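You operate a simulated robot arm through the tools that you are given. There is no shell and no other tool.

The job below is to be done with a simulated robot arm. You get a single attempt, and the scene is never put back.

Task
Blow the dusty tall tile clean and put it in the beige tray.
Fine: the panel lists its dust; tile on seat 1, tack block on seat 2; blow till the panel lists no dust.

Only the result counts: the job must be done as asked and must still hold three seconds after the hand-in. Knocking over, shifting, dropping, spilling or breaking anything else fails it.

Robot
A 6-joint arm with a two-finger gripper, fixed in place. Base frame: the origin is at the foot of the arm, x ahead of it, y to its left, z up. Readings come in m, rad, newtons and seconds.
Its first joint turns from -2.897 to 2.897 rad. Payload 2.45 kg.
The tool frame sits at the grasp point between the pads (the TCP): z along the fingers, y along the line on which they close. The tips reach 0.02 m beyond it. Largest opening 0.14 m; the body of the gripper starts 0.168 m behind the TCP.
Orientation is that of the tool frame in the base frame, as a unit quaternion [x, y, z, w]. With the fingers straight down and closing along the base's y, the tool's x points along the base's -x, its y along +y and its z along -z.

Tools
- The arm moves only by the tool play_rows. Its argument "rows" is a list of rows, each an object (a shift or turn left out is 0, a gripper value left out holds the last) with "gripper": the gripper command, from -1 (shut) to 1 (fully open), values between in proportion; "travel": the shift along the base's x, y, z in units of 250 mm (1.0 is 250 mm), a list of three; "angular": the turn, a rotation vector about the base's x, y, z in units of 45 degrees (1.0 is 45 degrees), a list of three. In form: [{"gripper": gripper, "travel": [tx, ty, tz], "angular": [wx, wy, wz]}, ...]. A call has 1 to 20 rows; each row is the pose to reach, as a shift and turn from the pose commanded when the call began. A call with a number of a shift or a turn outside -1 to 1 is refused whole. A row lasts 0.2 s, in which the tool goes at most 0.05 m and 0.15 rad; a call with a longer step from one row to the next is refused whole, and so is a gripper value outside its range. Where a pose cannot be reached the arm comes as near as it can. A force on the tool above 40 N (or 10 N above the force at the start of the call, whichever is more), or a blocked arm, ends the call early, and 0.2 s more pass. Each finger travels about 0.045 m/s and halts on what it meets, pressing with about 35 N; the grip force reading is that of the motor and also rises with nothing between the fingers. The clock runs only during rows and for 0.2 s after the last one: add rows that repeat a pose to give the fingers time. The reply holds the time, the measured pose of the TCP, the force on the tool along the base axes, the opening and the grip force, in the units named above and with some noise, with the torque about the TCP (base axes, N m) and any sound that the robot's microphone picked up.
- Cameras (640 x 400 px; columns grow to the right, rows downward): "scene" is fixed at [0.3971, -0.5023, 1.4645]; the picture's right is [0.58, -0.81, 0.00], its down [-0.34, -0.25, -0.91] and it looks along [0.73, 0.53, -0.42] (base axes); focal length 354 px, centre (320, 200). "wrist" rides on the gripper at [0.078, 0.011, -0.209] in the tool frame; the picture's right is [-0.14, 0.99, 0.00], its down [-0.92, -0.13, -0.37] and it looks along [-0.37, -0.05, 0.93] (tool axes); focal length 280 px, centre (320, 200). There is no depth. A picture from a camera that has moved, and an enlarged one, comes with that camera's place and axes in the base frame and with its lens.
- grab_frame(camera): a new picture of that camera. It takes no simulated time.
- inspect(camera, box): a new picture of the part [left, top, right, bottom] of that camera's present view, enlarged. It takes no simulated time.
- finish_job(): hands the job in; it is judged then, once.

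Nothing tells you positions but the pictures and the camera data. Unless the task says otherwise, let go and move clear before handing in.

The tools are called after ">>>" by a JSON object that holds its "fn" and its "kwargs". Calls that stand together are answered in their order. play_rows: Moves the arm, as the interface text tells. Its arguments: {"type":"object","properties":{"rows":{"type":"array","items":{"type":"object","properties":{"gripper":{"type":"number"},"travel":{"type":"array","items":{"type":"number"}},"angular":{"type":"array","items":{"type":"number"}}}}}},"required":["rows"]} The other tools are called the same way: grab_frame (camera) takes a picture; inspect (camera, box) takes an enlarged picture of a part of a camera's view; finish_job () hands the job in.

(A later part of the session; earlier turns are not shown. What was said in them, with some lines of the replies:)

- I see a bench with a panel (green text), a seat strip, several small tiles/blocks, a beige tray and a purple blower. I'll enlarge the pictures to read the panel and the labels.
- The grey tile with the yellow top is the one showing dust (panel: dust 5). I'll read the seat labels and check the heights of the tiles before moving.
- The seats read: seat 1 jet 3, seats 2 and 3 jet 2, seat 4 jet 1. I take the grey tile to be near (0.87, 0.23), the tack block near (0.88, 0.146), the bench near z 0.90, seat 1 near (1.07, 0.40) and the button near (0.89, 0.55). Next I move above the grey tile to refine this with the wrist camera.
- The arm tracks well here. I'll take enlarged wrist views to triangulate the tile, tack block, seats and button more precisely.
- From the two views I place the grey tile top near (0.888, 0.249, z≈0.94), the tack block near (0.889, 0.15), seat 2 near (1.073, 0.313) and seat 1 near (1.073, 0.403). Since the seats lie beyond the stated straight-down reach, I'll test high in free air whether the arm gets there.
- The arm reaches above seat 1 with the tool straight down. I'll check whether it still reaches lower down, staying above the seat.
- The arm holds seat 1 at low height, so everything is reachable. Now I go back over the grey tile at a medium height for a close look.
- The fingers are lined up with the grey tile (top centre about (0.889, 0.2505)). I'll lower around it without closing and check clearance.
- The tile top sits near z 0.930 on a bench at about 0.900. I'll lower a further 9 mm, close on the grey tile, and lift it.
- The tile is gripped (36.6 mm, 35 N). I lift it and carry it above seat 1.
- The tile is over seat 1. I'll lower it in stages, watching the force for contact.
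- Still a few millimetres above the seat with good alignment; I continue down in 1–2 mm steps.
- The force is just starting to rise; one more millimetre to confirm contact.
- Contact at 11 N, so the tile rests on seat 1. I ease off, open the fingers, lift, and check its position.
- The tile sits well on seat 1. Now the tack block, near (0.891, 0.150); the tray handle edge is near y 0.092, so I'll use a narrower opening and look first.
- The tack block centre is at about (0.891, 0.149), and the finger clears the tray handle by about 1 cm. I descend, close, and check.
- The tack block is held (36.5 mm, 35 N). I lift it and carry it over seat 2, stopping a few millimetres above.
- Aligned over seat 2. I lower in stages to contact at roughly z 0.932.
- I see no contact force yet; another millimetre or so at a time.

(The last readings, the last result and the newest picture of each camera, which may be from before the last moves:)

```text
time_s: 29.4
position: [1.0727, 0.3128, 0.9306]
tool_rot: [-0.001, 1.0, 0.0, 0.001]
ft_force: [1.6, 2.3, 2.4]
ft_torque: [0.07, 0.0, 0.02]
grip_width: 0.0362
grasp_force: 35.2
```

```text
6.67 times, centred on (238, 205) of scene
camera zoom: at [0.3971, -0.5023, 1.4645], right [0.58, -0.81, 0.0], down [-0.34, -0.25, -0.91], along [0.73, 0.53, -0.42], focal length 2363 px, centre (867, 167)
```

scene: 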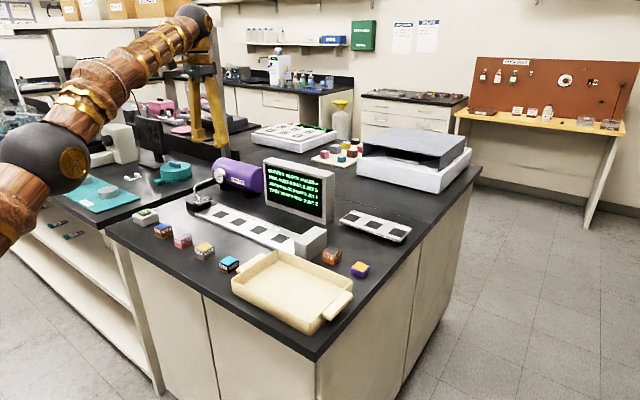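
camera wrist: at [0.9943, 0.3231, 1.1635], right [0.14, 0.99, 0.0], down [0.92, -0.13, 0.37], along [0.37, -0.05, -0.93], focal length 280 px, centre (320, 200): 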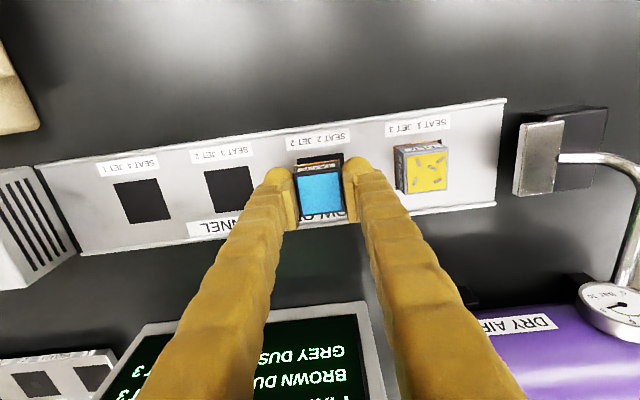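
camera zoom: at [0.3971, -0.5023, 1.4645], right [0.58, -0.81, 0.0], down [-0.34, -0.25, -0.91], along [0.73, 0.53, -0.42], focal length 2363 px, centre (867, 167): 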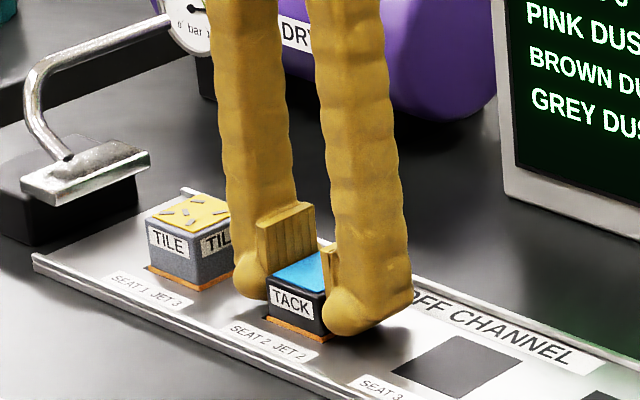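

Contact has begun, so the block rests on seat 2. I release with a small opening and lift.

>>> {"fn": "play_rows", "kwargs": {"rows": [{"gripper": -1, "travel": [0, 0, -0.001]}, {"gripper": -0.15, "travel": [0, 0, -0.001]}, {"travel": [0, 0, 0]}, {"travel": [0, 0, 0]}, {"travel": [0, 0, 0]}, {"travel": [0.0, 0.0, 0.1]}, {"travel": [0.0, 0.0, 0.25]}, {"travel": [0.0, 0.0, 0.4]}, {"travel": [0.0, 0.0, 0.4]}]}}

>>> {"fn": "inspect", "kwargs": {"camera": "scene", "box": [190, 175, 286, 235]}}

>>> {"fn": "grab_frame", "kwargs": {"camera": "wrist"}}

>>> {"fn": "inspect", "kwargs": {"camera": "scene", "box": [250, 150, 350, 230]}}

```text
time_s: 31.4
position: [1.0721, 0.3112, 1.0324]
tool_rot: [-0.001, 1.0, 0.0, 0.0]
ft_force: [0.6, 1.1, -0.7]
ft_torque: [-0.01, -0.03, 0.0]
grip_width: 0.0595
grasp_force: 0.1
```

```text
6.67 times, centred on (238, 205) of scene
camera zoom: at [0.3971, -0.5023, 1.4645], right [0.58, -0.81, 0.0], down [-0.34, -0.25, -0.91], along [0.73, 0.53, -0.42], focal length 2363 px, centre (867, 167)
```

zoom: 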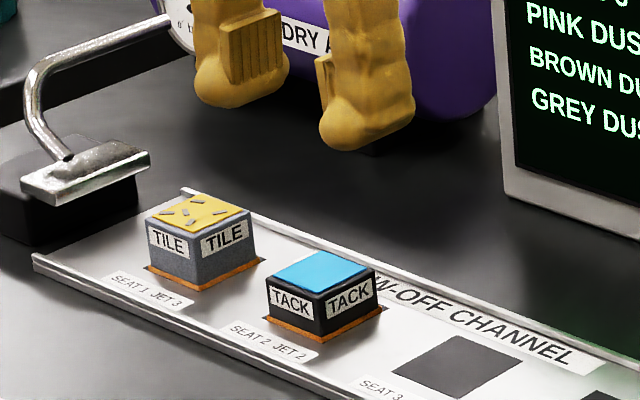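

```text
taken
camera wrist: at [0.9937, 0.3224, 1.2404], right [0.14, 0.99, 0.0], down [0.92, -0.13, 0.37], along [0.37, -0.05, -0.93], focal length 280 px, centre (320, 200)
```

wrist: 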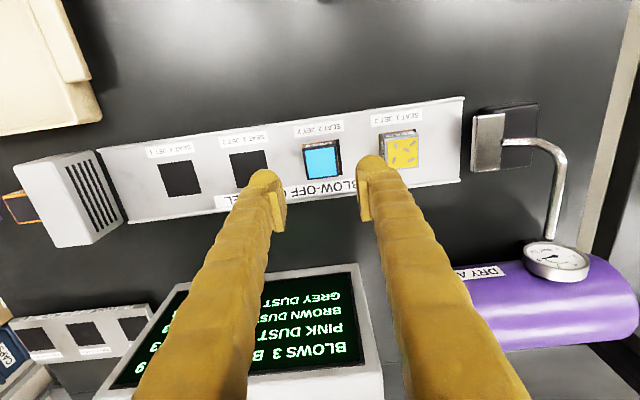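

```text
5.00 times, centred on (300, 190) of scene
camera zoom: at [0.3971, -0.5023, 1.4645], right [0.58, -0.81, 0.0], down [-0.34, -0.25, -0.91], along [0.73, 0.53, -0.42], focal length 1772 px, centre (420, 250)
```

zoom: 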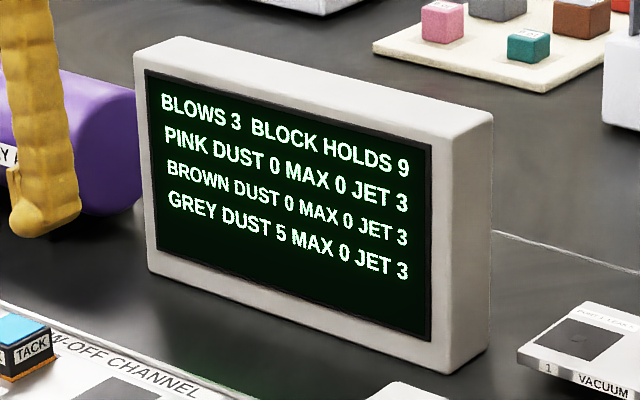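

Both are seated properly and the panel still shows 3 blows and grey dust 5. Now I go towards the BLOW button near (0.90, 0.57), closing the fingers on the way, and look from above.

>>> {"fn": "play_rows", "kwargs": {"rows": [{"gripper": -0.15, "travel": [-0.08, 0.12, 0.05]}, {"gripper": -1, "travel": [-0.18, 0.25, 0.05]}, {"travel": [-0.26, 0.38, 0.05]}, {"travel": [-0.34, 0.51, 0.05]}, {"travel": [-0.43, 0.64, 0.05]}, {"travel": [-0.51, 0.77, 0.05]}, {"travel": [-0.6, 0.9, 0.05]}, {"travel": [-0.67, 1.0, 0.05]}, {"travel": [-0.67, 1.0, 0.05]}]}}

>>> {"fn": "grab_frame", "kwargs": {"camera": "wrist"}}

>>> {"fn": "inspect", "kwargs": {"camera": "scene", "box": [110, 165, 206, 225]}}

```text
time_s: 33.4
position: [0.9061, 0.5634, 1.0443]
tool_rot: [0.0, 1.0, 0.001, 0.0]
ft_force: [1.1, 0.0, 0.2]
ft_torque: [-0.02, -0.01, 0.04]
grip_width: 0.0001
grasp_force: 29.4
```

```text
taken
camera wrist: at [0.8264, 0.5743, 1.2537], right [0.14, 0.99, 0.0], down [0.92, -0.13, 0.37], along [0.37, -0.05, -0.93], focal length 280 px, centre (320, 200)
```

wrist: 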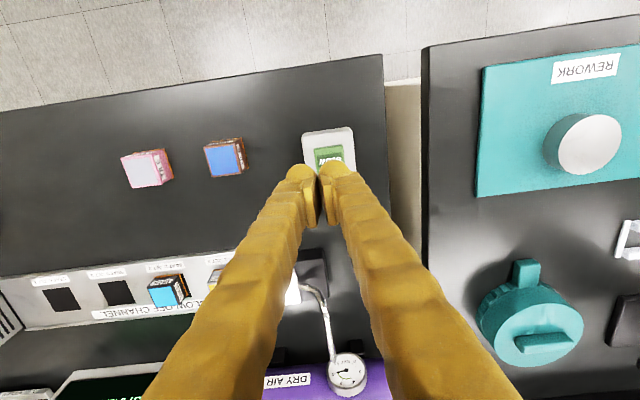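

```text
6.67 times, centred on (158, 195) of scene
camera zoom: at [0.3971, -0.5023, 1.4645], right [0.58, -0.81, 0.0], down [-0.34, -0.25, -0.91], along [0.73, 0.53, -0.42], focal length 2363 px, centre (1400, 233)
```

zoom: 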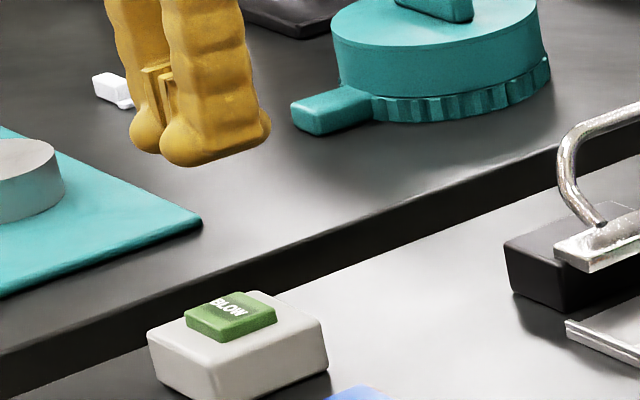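

The button's top is near (0.902, 0.574, 0.937). I centre over it and descend to about 1 cm above.

>>> {"fn": "play_rows", "kwargs": {"rows": [{"gripper": -1, "travel": [-0.015, 0.042, -0.05]}, {"travel": [-0.015, 0.042, -0.17]}, {"travel": [-0.015, 0.042, -0.28]}, {"travel": [-0.015, 0.042, -0.28]}]}}

>>> {"fn": "inspect", "kwargs": {"camera": "wrist", "box": [260, 120, 400, 220]}}

>>> {"fn": "inspect", "kwargs": {"camera": "scene", "box": [110, 175, 190, 225]}}

```text
time_s: 34.4
position: [0.9018, 0.5762, 0.973]
tool_rot: [-0.001, 1.0, 0.001, 0.001]
ft_force: [0.8, -0.8, 0.6]
ft_torque: [0.02, 0.02, 0.02]
grip_width: 0.0
grasp_force: 29.8
```

```text
4.00 times, centred on (330, 170) of wrist
camera zoom: at [0.8223, 0.5858, 1.1835], right [0.14, 0.99, 0.0], down [0.92, -0.13, 0.37], along [0.37, -0.05, -0.93], focal length 1122 px, centre (280, 320)
```

zoom: 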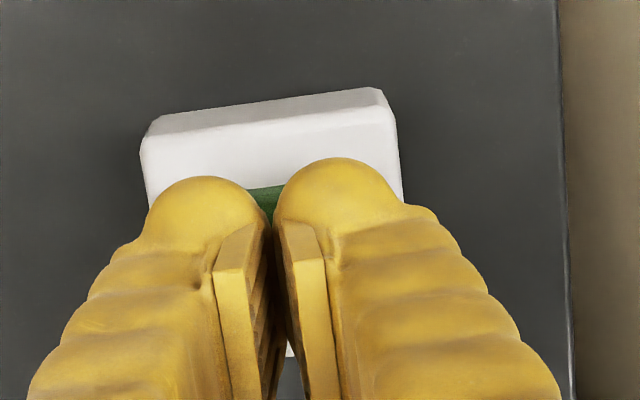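

```text
8.00 times, centred on (150, 200) of scene
camera zoom: at [0.3971, -0.5023, 1.4645], right [0.58, -0.81, 0.0], down [-0.34, -0.25, -0.91], along [0.73, 0.53, -0.42], focal length 2835 px, centre (1680, 200)
```

zoom: 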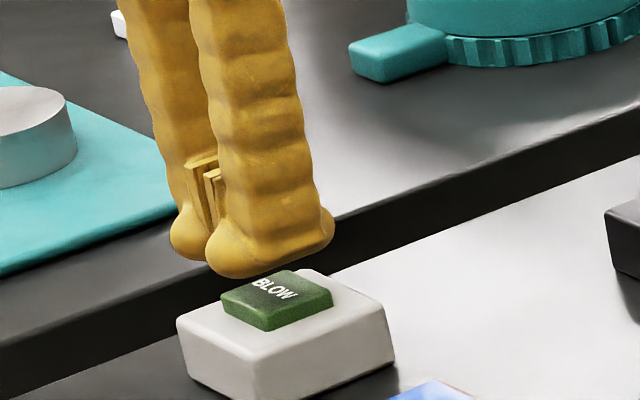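

The tips are about 1–2 cm above the green button and centred on it. I press down gently in small steps.

>>> {"fn": "play_rows", "kwargs": {"rows": [{"gripper": -1, "travel": [0, -0.004, -0.03]}, {"travel": [0, -0.004, -0.06]}, {"travel": [0, -0.004, -0.06]}]}}

>>> {"fn": "inspect", "kwargs": {"camera": "scene", "box": [110, 175, 190, 225]}}

```text
time_s: 35.2
position: [0.9014, 0.5727, 0.9594]
tool_rot: [-0.001, 1.0, 0.0, 0.001]
ft_force: [-0.1, -0.2, 0.6]
ft_torque: [-0.01, 0.02, 0.0]
grip_width: 0.0
grasp_force: 29.7
```

```text
8.00 times, centred on (150, 200) of scene
camera zoom: at [0.3971, -0.5023, 1.4645], right [0.58, -0.81, 0.0], down [-0.34, -0.25, -0.91], along [0.73, 0.53, -0.42], focal length 2835 px, centre (1680, 200)
```

zoom: 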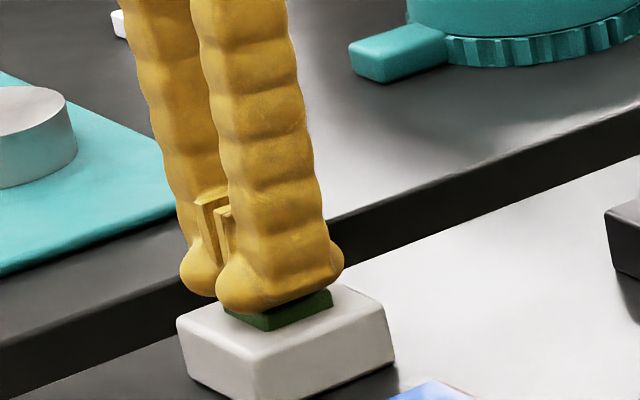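

>>> {"fn": "play_rows", "kwargs": {"rows": [{"gripper": -1, "travel": [0, 0, -0.008]}, {"travel": [0, 0, -0.016]}, {"travel": [0, 0, -0.016]}]}}

>>> {"fn": "inspect", "kwargs": {"camera": "scene", "box": [250, 150, 350, 230]}}

```text
time_s: 36.0
position: [0.901, 0.5731, 0.9545]
tool_rot: [-0.001, 1.0, 0.0, 0.001]
ft_force: [-0.8, 1.1, 3.1]
ft_torque: [0.01, 0.0, 0.02]
grip_width: 0.0061
grasp_force: 28.8
heard: click
```

```text
5.00 times, centred on (300, 190) of scene
camera zoom: at [0.3971, -0.5023, 1.4645], right [0.58, -0.81, 0.0], down [-0.34, -0.25, -0.91], along [0.73, 0.53, -0.42], focal length 1772 px, centre (420, 250)
```

zoom: 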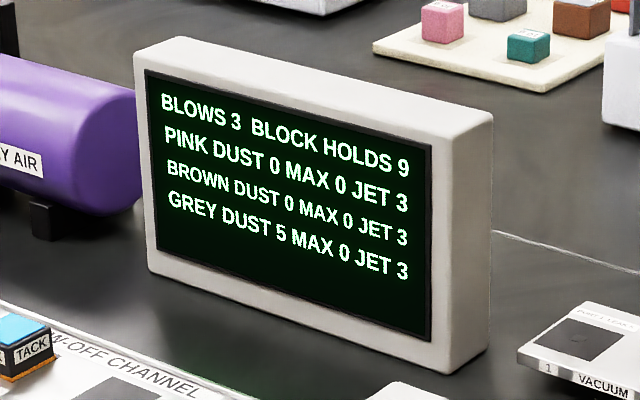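

A click was heard but the panel hasn't changed yet. I raise off the button and look again.

>>> {"fn": "play_rows", "kwargs": {"rows": [{"gripper": -1, "travel": [0, 0, 0.04]}, {"travel": [0, 0, 0.08]}, {"travel": [0, 0, 0.08]}, {"travel": [0, 0, 0.08]}, {"travel": [0, 0, 0.08]}]}}

>>> {"fn": "inspect", "kwargs": {"camera": "scene", "box": [250, 150, 350, 230]}}

>>> {"fn": "inspect", "kwargs": {"camera": "scene", "box": [190, 175, 286, 235]}}

```text
time_s: 37.2
position: [0.9013, 0.5732, 0.9738]
tool_rot: [-0.001, 1.0, 0.001, 0.0]
ft_force: [0.1, -0.1, 0.5]
ft_torque: [0.01, -0.02, 0.03]
grip_width: 0.0
grasp_force: 29.4
```

```text
5.00 times, centred on (300, 190) of scene
camera zoom: at [0.3971, -0.5023, 1.4645], right [0.58, -0.81, 0.0], down [-0.34, -0.25, -0.91], along [0.73, 0.53, -0.42], focal length 1772 px, centre (420, 250)
```

zoom: 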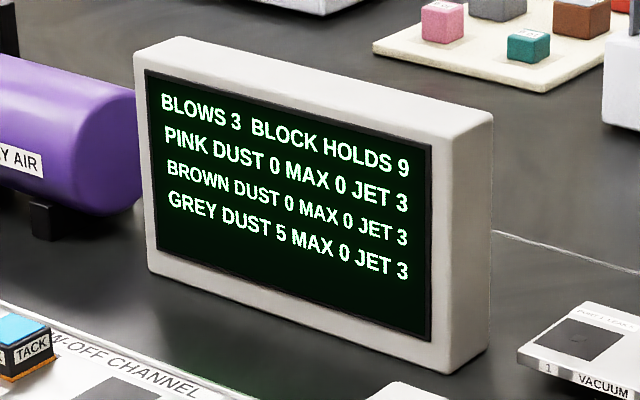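

```text
6.67 times, centred on (238, 205) of scene
camera zoom: at [0.3971, -0.5023, 1.4645], right [0.58, -0.81, 0.0], down [-0.34, -0.25, -0.91], along [0.73, 0.53, -0.42], focal length 2363 px, centre (867, 167)
```

zoom: 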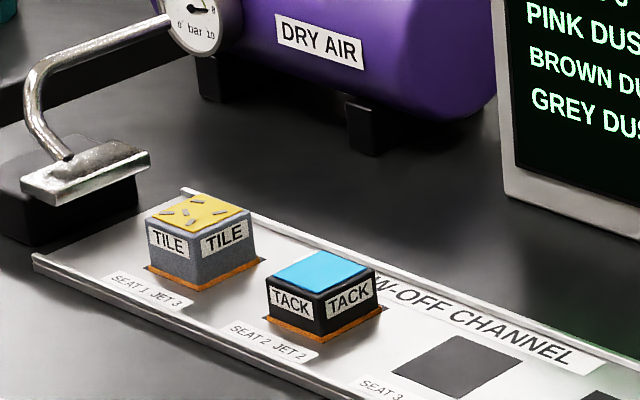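

There's no change on the panel and the dust is still on the tile. I'll wait a little to see if the blow is delayed before pressing again.

>>> {"fn": "play_rows", "kwargs": {"rows": [{"gripper": -1, "travel": [0, 0, 0.0]}, {"travel": [0, 0, 0.0]}, {"travel": [0, 0, 0.0]}, {"travel": [0, 0, 0.0]}, {"travel": [0, 0, 0.0]}, {"travel": [0, 0, 0.0]}, {"travel": [0, 0, 0.0]}, {"travel": [0, 0, 0.0]}]}}

>>> {"fn": "inspect", "kwargs": {"camera": "scene", "box": [250, 150, 350, 230]}}

>>> {"fn": "grab_frame", "kwargs": {"camera": "wrist"}}

```text
time_s: 39.0
position: [0.9023, 0.5721, 0.9748]
tool_rot: [-0.001, 1.0, 0.0, 0.0]
ft_force: [0.5, 0.4, -0.2]
ft_torque: [0.02, -0.02, -0.01]
grip_width: 0.0
grasp_force: 29.5
```

```text
5.00 times, centred on (300, 190) of scene
camera zoom: at [0.3971, -0.5023, 1.4645], right [0.58, -0.81, 0.0], down [-0.34, -0.25, -0.91], along [0.73, 0.53, -0.42], focal length 1772 px, centre (420, 250)
```

zoom: 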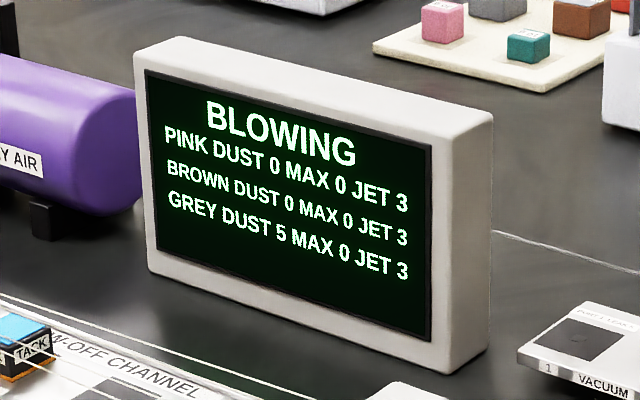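

```text
taken
camera wrist: at [0.8224, 0.5832, 1.1837], right [0.14, 0.99, 0.0], down [0.92, -0.13, 0.37], along [0.37, -0.05, -0.93], focal length 280 px, centre (320, 200)
```

wrist: 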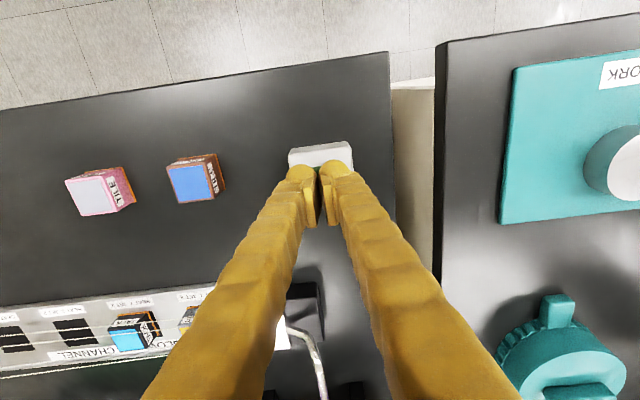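

The panel now says BLOWING — the blow simply starts after a delay. I wait for it to end.

>>> {"fn": "play_rows", "kwargs": {"rows": [{"gripper": -1, "travel": [0, 0, 0.0]}, {"travel": [0, 0, 0.0]}, {"travel": [0, 0, 0.0]}, {"travel": [0, 0, 0.0]}, {"travel": [0, 0, 0.0]}, {"travel": [0, 0, 0.0]}, {"travel": [0, 0, 0.0]}, {"travel": [0, 0, 0.0]}, {"travel": [0, 0, 0.0]}, {"travel": [0, 0, 0.0]}, {"travel": [0, 0, 0.0]}, {"travel": [0, 0, 0.0]}]}}

>>> {"fn": "inspect", "kwargs": {"camera": "scene", "box": [250, 150, 350, 230]}}

>>> {"fn": "inspect", "kwargs": {"camera": "scene", "box": [190, 175, 286, 235]}}

```text
time_s: 41.6
position: [0.9019, 0.5727, 0.9744]
tool_rot: [-0.001, 1.0, 0.0, 0.0]
ft_force: [0.2, 0.2, 0.4]
ft_torque: [0.04, -0.01, 0.02]
grip_width: 0.0001
grasp_force: 29.6
```

```text
5.00 times, centred on (300, 190) of scene
camera zoom: at [0.3971, -0.5023, 1.4645], right [0.58, -0.81, 0.0], down [-0.34, -0.25, -0.91], along [0.73, 0.53, -0.42], focal length 1772 px, centre (420, 250)
```

zoom: 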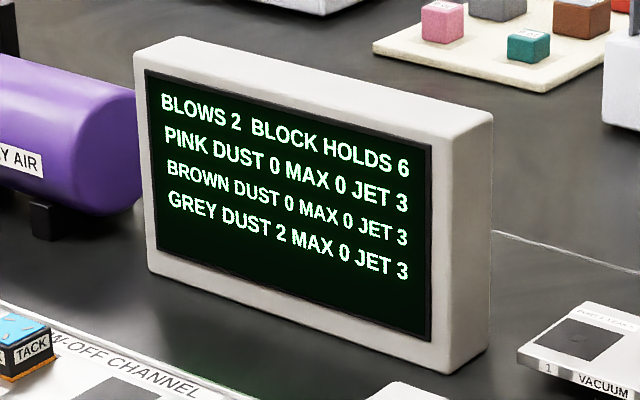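

```text
6.67 times, centred on (238, 205) of scene
camera zoom: at [0.3971, -0.5023, 1.4645], right [0.58, -0.81, 0.0], down [-0.34, -0.25, -0.91], along [0.73, 0.53, -0.42], focal length 2363 px, centre (867, 167)
```

zoom: 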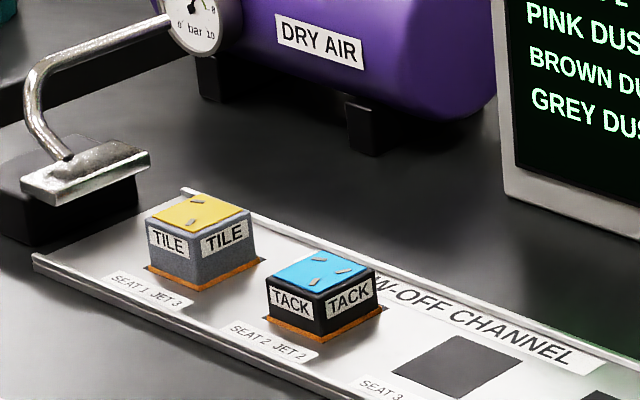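

The first blow took the dust from 5 to 2, and the tack block caught 3. I press once more in the same way.

>>> {"fn": "play_rows", "kwargs": {"rows": [{"gripper": -1, "travel": [0, 0, -0.03]}, {"travel": [0, 0, -0.06]}, {"travel": [0, 0, -0.07]}, {"travel": [0, 0, -0.08]}, {"travel": [0, 0, -0.08]}]}}

```text
time_s: 42.8
position: [0.9019, 0.5723, 0.954]
tool_rot: [-0.001, 1.0, 0.0, 0.0]
ft_force: [0.4, -0.7, 2.9]
ft_torque: [-0.03, -0.03, 0.01]
grip_width: 0.0059
grasp_force: 29.5
heard: click
```

The click was heard again. I lift clear and wait for the delayed blow to run.

>>> {"fn": "play_rows", "kwargs": {"rows": [{"gripper": -1, "travel": [0, 0, 0.08]}, {"travel": [0, 0, 0.2]}, {"travel": [0, 0, 0.3]}, {"travel": [0, 0, 0.3]}, {"travel": [0, 0, 0.3]}, {"travel": [0, 0, 0.3]}, {"travel": [0, 0, 0.3]}, {"travel": [0, 0, 0.3]}, {"travel": [0, 0, 0.3]}, {"travel": [0, 0, 0.3]}, {"travel": [0, 0, 0.3]}, {"travel": [0, 0, 0.3]}, {"travel": [0, 0, 0.3]}, {"travel": [0, 0, 0.3]}, {"travel": [0, 0, 0.3]}, {"travel": [0, 0, 0.3]}, {"travel": [0, 0, 0.3]}, {"travel": [0, 0, 0.3]}, {"travel": [0, 0, 0.3]}, {"travel": [0, 0, 0.3]}]}}

>>> {"fn": "play_rows", "kwargs": {"rows": [{"gripper": -1, "travel": [0, 0, 0]}, {"travel": [0, 0, 0]}, {"travel": [0, 0, 0]}, {"travel": [0, 0, 0]}, {"travel": [0, 0, 0]}]}}

>>> {"fn": "inspect", "kwargs": {"camera": "scene", "box": [250, 150, 350, 230]}}

>>> {"fn": "inspect", "kwargs": {"camera": "scene", "box": [190, 175, 286, 235]}}

```text
time_s: 47.0
position: [0.9016, 0.5714, 1.0286]
tool_rot: [-0.001, 1.0, -0.001, 0.0]
ft_force: [-0.8, 0.1, 0.5]
ft_torque: [-0.05, 0.0, 0.0]
grip_width: 0.0001
grasp_force: 29.7
```

```text
time_s: 48.2
position: [0.9014, 0.572, 1.0288]
tool_rot: [0.0, 1.0, 0.0, 0.0]
ft_force: [0.6, -0.6, -0.4]
ft_torque: [-0.02, 0.03, 0.02]
grip_width: 0.0
grasp_force: 28.9
```

```text
5.00 times, centred on (300, 190) of scene
camera zoom: at [0.3971, -0.5023, 1.4645], right [0.58, -0.81, 0.0], down [-0.34, -0.25, -0.91], along [0.73, 0.53, -0.42], focal length 1772 px, centre (420, 250)
```

zoom: 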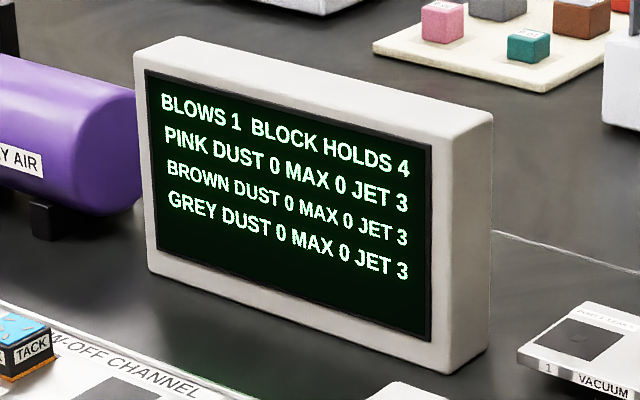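

```text
6.67 times, centred on (238, 205) of scene
camera zoom: at [0.3971, -0.5023, 1.4645], right [0.58, -0.81, 0.0], down [-0.34, -0.25, -0.91], along [0.73, 0.53, -0.42], focal length 2363 px, centre (867, 167)
```

zoom: 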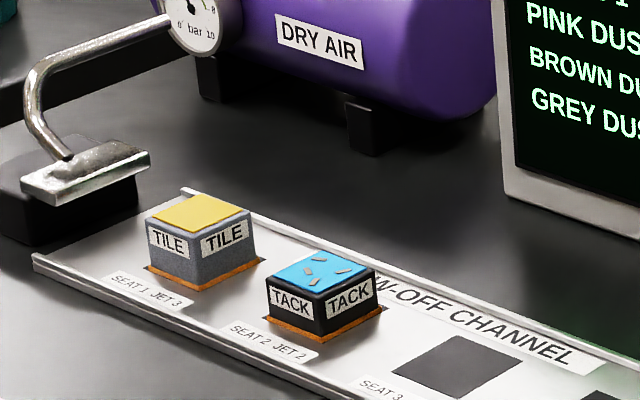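

The panel lists grey dust 0, and the tile's top is clean. I return to seat 1 to pick the tile up.

>>> {"fn": "play_rows", "kwargs": {"rows": [{"gripper": -1, "travel": [0.0, 0.0, 0.14]}, {"gripper": -0.1, "travel": [0.12, -0.12, 0.16]}, {"travel": [0.24, -0.24, 0.16]}, {"travel": [0.36, -0.36, 0.16]}, {"travel": [0.48, -0.48, 0.16]}, {"travel": [0.6, -0.6, 0.16]}, {"travel": [0.688, -0.678, 0.16]}, {"travel": [0.688, -0.678, 0.0]}, {"travel": [0.688, -0.678, -0.1]}, {"travel": [0.688, -0.678, -0.1]}]}}

>>> {"fn": "grab_frame", "kwargs": {"camera": "wrist"}}

>>> {"fn": "inspect", "kwargs": {"camera": "scene", "box": [180, 170, 276, 230]}}

```text
time_s: 50.4
position: [1.0725, 0.403, 1.0019]
tool_rot: [0.0, 1.0, 0.0, 0.0]
ft_force: [0.9, 0.5, 0.0]
ft_torque: [0.02, -0.03, -0.01]
grip_width: 0.063
grasp_force: 0.0
```

```text
taken
camera wrist: at [0.9948, 0.4134, 1.2128], right [0.14, 0.99, 0.0], down [0.92, -0.13, 0.37], along [0.37, -0.05, -0.93], focal length 280 px, centre (320, 200)
```

wrist: 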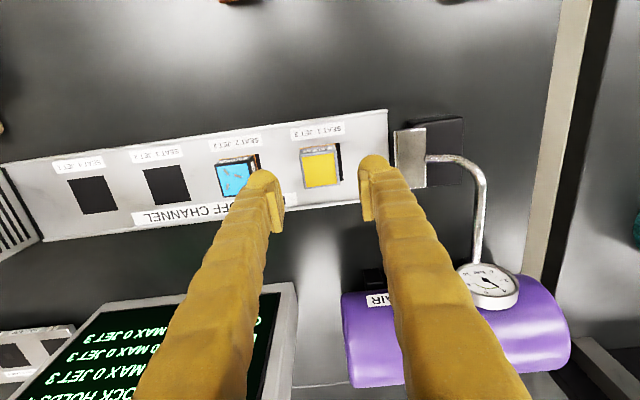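

```text
6.67 times, centred on (228, 200) of scene
camera zoom: at [0.3971, -0.5023, 1.4645], right [0.58, -0.81, 0.0], down [-0.34, -0.25, -0.91], along [0.73, 0.53, -0.42], focal length 2363 px, centre (933, 200)
```

zoom: 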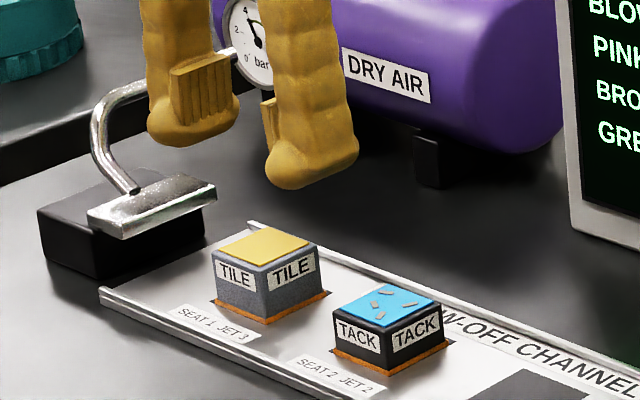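

The fingers straddle the tile properly. I lower, grip, and lift it.

>>> {"fn": "play_rows", "kwargs": {"rows": [{"gripper": -0.1, "travel": [0, 0, -0.1]}, {"travel": [0, 0, -0.19]}, {"travel": [0, 0, -0.25]}, {"travel": [0, 0, -0.27]}, {"travel": [0, 0, -0.27]}, {"gripper": -1, "travel": [0, 0, -0.27]}, {"travel": [0, 0, -0.27]}, {"travel": [0, 0, -0.27]}, {"travel": [0, 0, -0.27]}, {"travel": [0, 0, -0.27]}, {"travel": [0, 0, -0.2]}, {"travel": [0, 0, -0.08]}, {"travel": [0, 0, 0.1]}, {"travel": [0, 0, 0.16]}, {"travel": [0, 0, 0.16]}]}}

>>> {"fn": "inspect", "kwargs": {"camera": "scene", "box": [180, 150, 276, 230]}}

```text
time_s: 53.6
position: [1.0752, 0.4032, 1.0454]
tool_rot: [-0.001, 1.0, -0.001, 0.0]
ft_force: [-0.2, 0.1, 0.0]
ft_torque: [0.01, 0.01, 0.01]
grip_width: 0.0366
grasp_force: 34.4
```

```text
5.00 times, centred on (228, 190) of scene
camera zoom: at [0.3971, -0.5023, 1.4645], right [0.58, -0.81, 0.0], down [-0.34, -0.25, -0.91], along [0.73, 0.53, -0.42], focal length 1772 px, centre (780, 250)
```

zoom: 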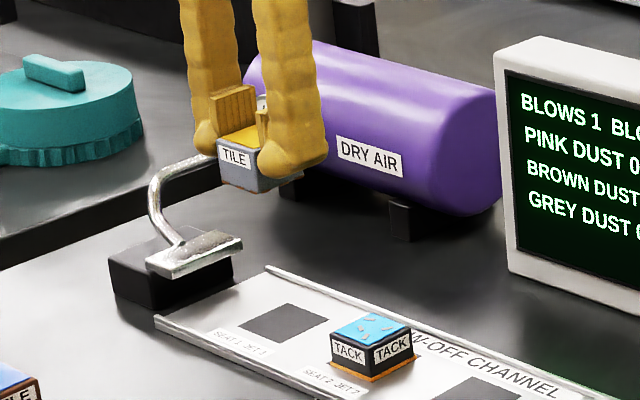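

The clean tile is in hand. I carry it toward the tray in two legs at this height.

>>> {"fn": "play_rows", "kwargs": {"rows": [{"gripper": -1, "travel": [-0.08, -0.14, 0.02]}, {"travel": [-0.16, -0.28, 0.04]}, {"travel": [-0.24, -0.42, 0.04]}, {"travel": [-0.32, -0.56, 0.04]}, {"travel": [-0.4, -0.7, 0.04]}, {"travel": [-0.48, -0.84, 0.04]}, {"travel": [-0.56, -0.96, 0.04]}, {"travel": [-0.56, -0.96, 0.04]}]}}

>>> {"fn": "play_rows", "kwargs": {"rows": [{"gripper": -1, "travel": [-0.02, -0.16, 0.0]}, {"travel": [-0.04, -0.32, 0.0]}, {"travel": [-0.06, -0.48, 0.0]}, {"travel": [-0.08, -0.64, 0.0]}, {"travel": [-0.1, -0.78, 0.0]}, {"travel": [-0.1, -0.82, 0.0]}, {"travel": [-0.1, -0.82, 0.0]}]}}

>>> {"fn": "grab_frame", "kwargs": {"camera": "wrist"}}

>>> {"fn": "inspect", "kwargs": {"camera": "scene", "box": [210, 200, 370, 340]}}

```text
time_s: 55.4
position: [0.9356, 0.1639, 1.0552]
tool_rot: [-0.001, 1.0, 0.0, 0.0]
ft_force: [0.3, -0.4, -0.6]
ft_torque: [-0.03, 0.01, 0.0]
grip_width: 0.0367
grasp_force: 34.8
```

```text
time_s: 57.0
position: [0.9081, -0.0413, 1.0556]
tool_rot: [-0.001, 1.0, 0.0, 0.0]
ft_force: [0.4, -0.1, -0.2]
ft_torque: [0.01, 0.02, 0.0]
grip_width: 0.0366
grasp_force: 34.4
```

```text
taken
camera wrist: at [0.8295, -0.0305, 1.2642], right [0.14, 0.99, 0.0], down [0.92, -0.13, 0.37], along [0.37, -0.05, -0.93], focal length 280 px, centre (320, 200)
```

wrist: 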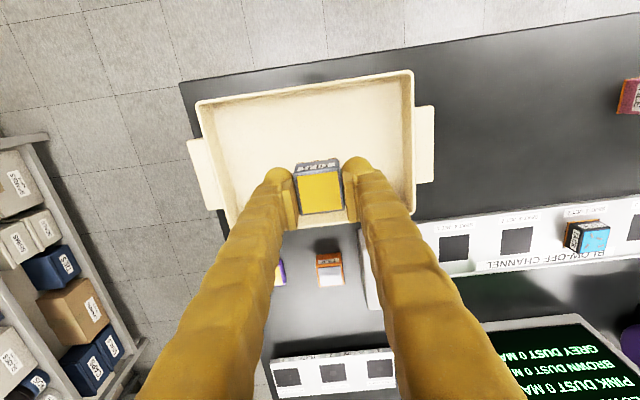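

```text
2.86 times, centred on (290, 270) of scene
camera zoom: at [0.3971, -0.5023, 1.4645], right [0.58, -0.81, 0.0], down [-0.34, -0.25, -0.91], along [0.73, 0.53, -0.42], focal length 1013 px, centre (406, 0)
```

zoom: 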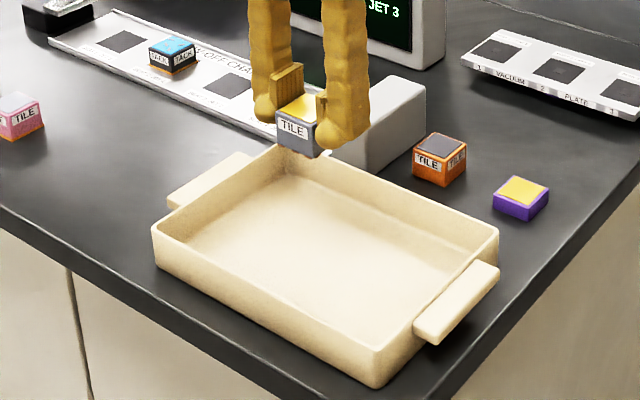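

The tile will land near the tray's centre. I lower it into the tray, stopping just above the floor.

>>> {"fn": "play_rows", "kwargs": {"rows": [{"gripper": -1, "travel": [0, 0, -0.12]}, {"travel": [0, 0, -0.24]}, {"travel": [0, 0, -0.36]}, {"travel": [0, 0, -0.44]}, {"travel": [0, 0, -0.44]}]}}

>>> {"fn": "inspect", "kwargs": {"camera": "scene", "box": [230, 230, 350, 305]}}

```text
time_s: 58.2
position: [0.9076, -0.0413, 0.9434]
tool_rot: [0.0, 1.0, 0.0, 0.0]
ft_force: [0.9, 0.5, -0.7]
ft_torque: [0.03, -0.03, 0.0]
grip_width: 0.0364
grasp_force: 34.2
```

```text
5.33 times, centred on (290, 268) of scene
camera zoom: at [0.3971, -0.5023, 1.4645], right [0.58, -0.81, 0.0], down [-0.34, -0.25, -0.91], along [0.73, 0.53, -0.42], focal length 1890 px, centre (480, -160)
```

zoom: 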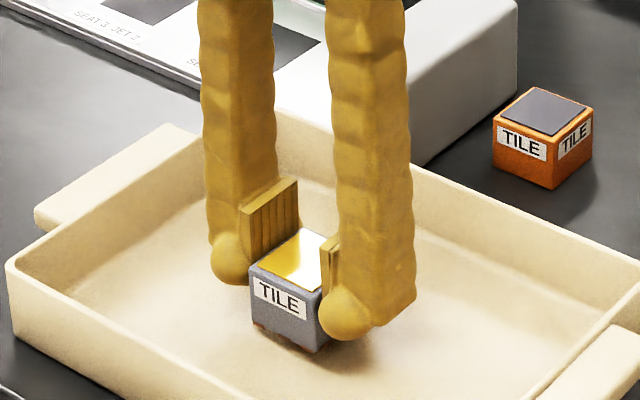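

Roughly a centimetre to go; I continue down in small steps.

>>> {"fn": "play_rows", "kwargs": {"rows": [{"gripper": -1, "travel": [0, 0, -0.012]}, {"travel": [0, 0, -0.02]}, {"travel": [0, 0, -0.02]}]}}

>>> {"fn": "play_rows", "kwargs": {"rows": [{"gripper": -1, "travel": [0, 0, -0.006]}, {"travel": [0, 0, -0.006]}]}}

>>> {"fn": "play_rows", "kwargs": {"rows": [{"gripper": -1, "travel": [0, 0, -0.005]}, {"travel": [0, 0, -0.005]}]}}

```text
time_s: 59.0
position: [0.908, -0.0426, 0.9391]
tool_rot: [-0.001, 1.0, 0.0, 0.0]
ft_force: [0.3, -0.3, -0.2]
ft_torque: [0.01, 0.0, -0.01]
grip_width: 0.0365
grasp_force: 35.4
```

```text
time_s: 59.6
position: [0.9086, -0.0412, 0.9389]
tool_rot: [-0.001, 1.0, 0.0, 0.0]
ft_force: [0.7, -0.3, -1.0]
ft_torque: [0.03, -0.02, 0.0]
grip_width: 0.0364
grasp_force: 35.0
```

```text
time_s: 60.2
position: [0.9092, -0.0415, 0.9383]
tool_rot: [-0.002, 1.0, 0.0, 0.0]
ft_force: [0.4, 0.5, -1.6]
ft_torque: [0.03, 0.03, 0.0]
grip_width: 0.0365
grasp_force: 34.1
```

>>> {"fn": "play_rows", "kwargs": {"rows": [{"gripper": -1, "travel": [0, 0, -0.005]}, {"travel": [0, 0, -0.005]}]}}

>>> {"fn": "play_rows", "kwargs": {"rows": [{"gripper": -1, "travel": [0, 0, -0.005]}, {"travel": [0, 0, -0.005]}]}}

>>> {"fn": "inspect", "kwargs": {"camera": "scene", "box": [230, 230, 350, 305]}}

```text
time_s: 60.8
position: [0.9088, -0.0429, 0.9351]
tool_rot: [0.0, 1.0, 0.0, 0.0]
ft_force: [0.4, -0.5, 0.0]
ft_torque: [-0.03, 0.0, -0.01]
grip_width: 0.0363
grasp_force: 35.0
```

```text
time_s: 61.4
position: [0.9084, -0.0395, 0.9362]
tool_rot: [-0.001, 1.0, 0.0, 0.001]
ft_force: [-0.8, -1.8, 12.1]
ft_torque: [0.0, 0.05, -0.01]
grip_width: 0.0365
grasp_force: 35.0
```

```text
5.33 times, centred on (290, 268) of scene
camera zoom: at [0.3971, -0.5023, 1.4645], right [0.58, -0.81, 0.0], down [-0.34, -0.25, -0.91], along [0.73, 0.53, -0.42], focal length 1890 px, centre (480, -160)
```

zoom: 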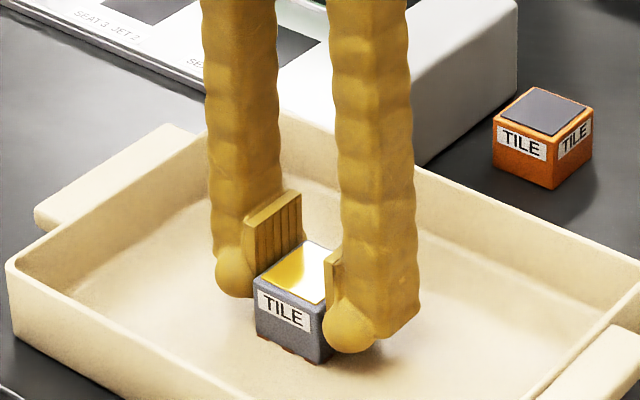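

The tile touches the tray floor (12 N). I ease off, open, and lift well clear.

>>> {"fn": "play_rows", "kwargs": {"rows": [{"gripper": -1, "travel": [0, 0, 0.004]}, {"gripper": 0.0, "travel": [0, 0, 0.004]}, {"travel": [0, 0, 0.004]}, {"travel": [0, 0, 0.004]}, {"travel": [0, 0, 0.004]}, {"travel": [0, 0, 0.1]}, {"travel": [0, 0, 0.25]}, {"travel": [0, 0, 0.42]}, {"travel": [0, 0, 0.6]}, {"travel": [0, 0, 0.78]}, {"travel": [0, 0, 0.78]}]}}

>>> {"fn": "grab_frame", "kwargs": {"camera": "scene"}}

>>> {"fn": "inspect", "kwargs": {"camera": "scene", "box": [230, 150, 350, 305]}}

>>> {"fn": "grab_frame", "kwargs": {"camera": "wrist"}}

```text
time_s: 63.8
position: [0.909, -0.043, 1.1294]
tool_rot: [-0.001, 1.0, 0.001, 0.0]
ft_force: [-0.2, 0.7, 0.1]
ft_torque: [0.0, 0.01, 0.0]
grip_width: 0.07
grasp_force: 0.0
```

```text
taken
```

scene: 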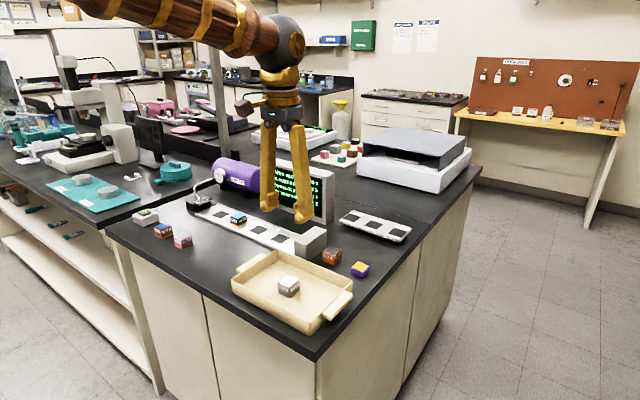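

```text
2.58 times, centred on (290, 228) of scene
camera zoom: at [0.3971, -0.5023, 1.4645], right [0.58, -0.81, 0.0], down [-0.34, -0.25, -0.91], along [0.73, 0.53, -0.42], focal length 915 px, centre (397, 129)
```

zoom: 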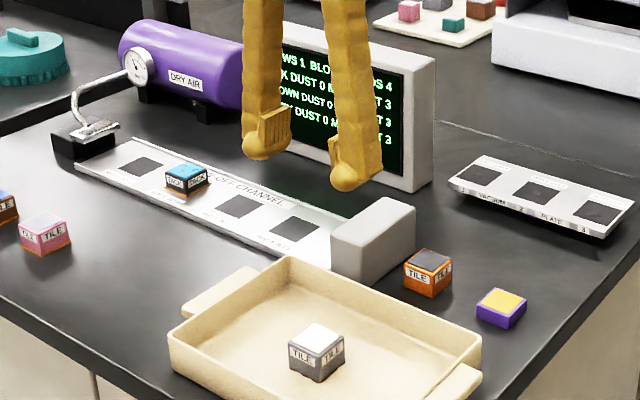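

```text
taken
camera wrist: at [0.8299, -0.0326, 1.3379], right [0.14, 0.99, 0.0], down [0.92, -0.13, 0.37], along [0.37, -0.05, -0.93], focal length 280 px, centre (320, 200)
```

wrist: 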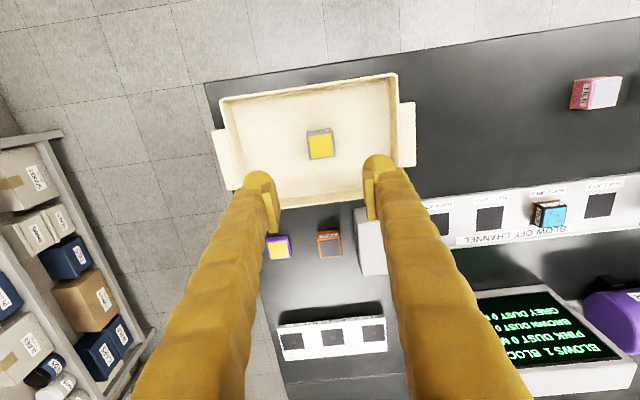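

The clean tile stands in the beige tray, and the other objects are where I last saw them. I'll confirm the panel and the tile's top once more before handing in.

>>> {"fn": "inspect", "kwargs": {"camera": "wrist", "box": [460, 270, 640, 390]}}

>>> {"fn": "inspect", "kwargs": {"camera": "wrist", "box": [270, 110, 370, 180]}}

```text
3.33 times, centred on (550, 330) of wrist
camera zoom: at [0.8299, -0.0326, 1.3379], right [0.14, 0.99, 0.0], down [0.92, -0.13, 0.37], along [0.37, -0.05, -0.93], focal length 935 px, centre (-447, -233)
```

zoom: 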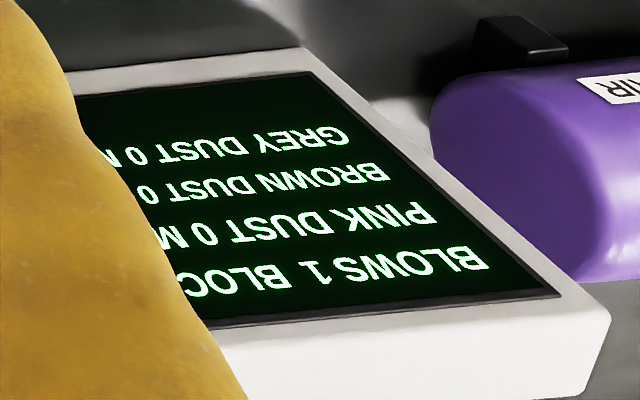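

```text
5.71 times, centred on (320, 145) of wrist
camera zoom: at [0.8299, -0.0326, 1.3379], right [0.14, 0.99, 0.0], down [0.92, -0.13, 0.37], along [0.37, -0.05, -0.93], focal length 1602 px, centre (320, 514)
```

zoom: 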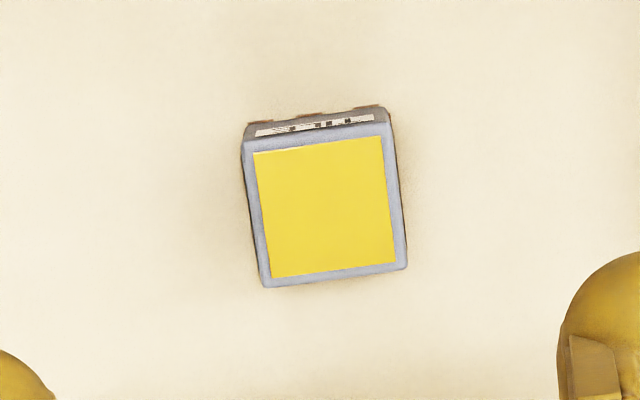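

The panel lists dust 0 for all the tiles. The grey tile is clean and upright in the tray, and the gripper is open and clear, so I hand in.

>>> {"fn": "finish_job", "kwargs": {}}

```text
The job is handed in.
```

The dusty grey tile is clean and standing upright near the middle of the beige tray, and the job is handed in.

- **Cleaning:** With the tile on seat 1 and the tack block on seat 2, it took two blows. Dust on the panel went from 5 to 2 to 0, and one of the three blows is left.
- **Placing:** I set the tile on the tray floor, let go and lifted clear. A last close look showed no dust on its top.
- **Other objects:** The tack block is still on seat 2 holding the dust it caught. In the last pictures I saw nothing else knocked over or out of place.
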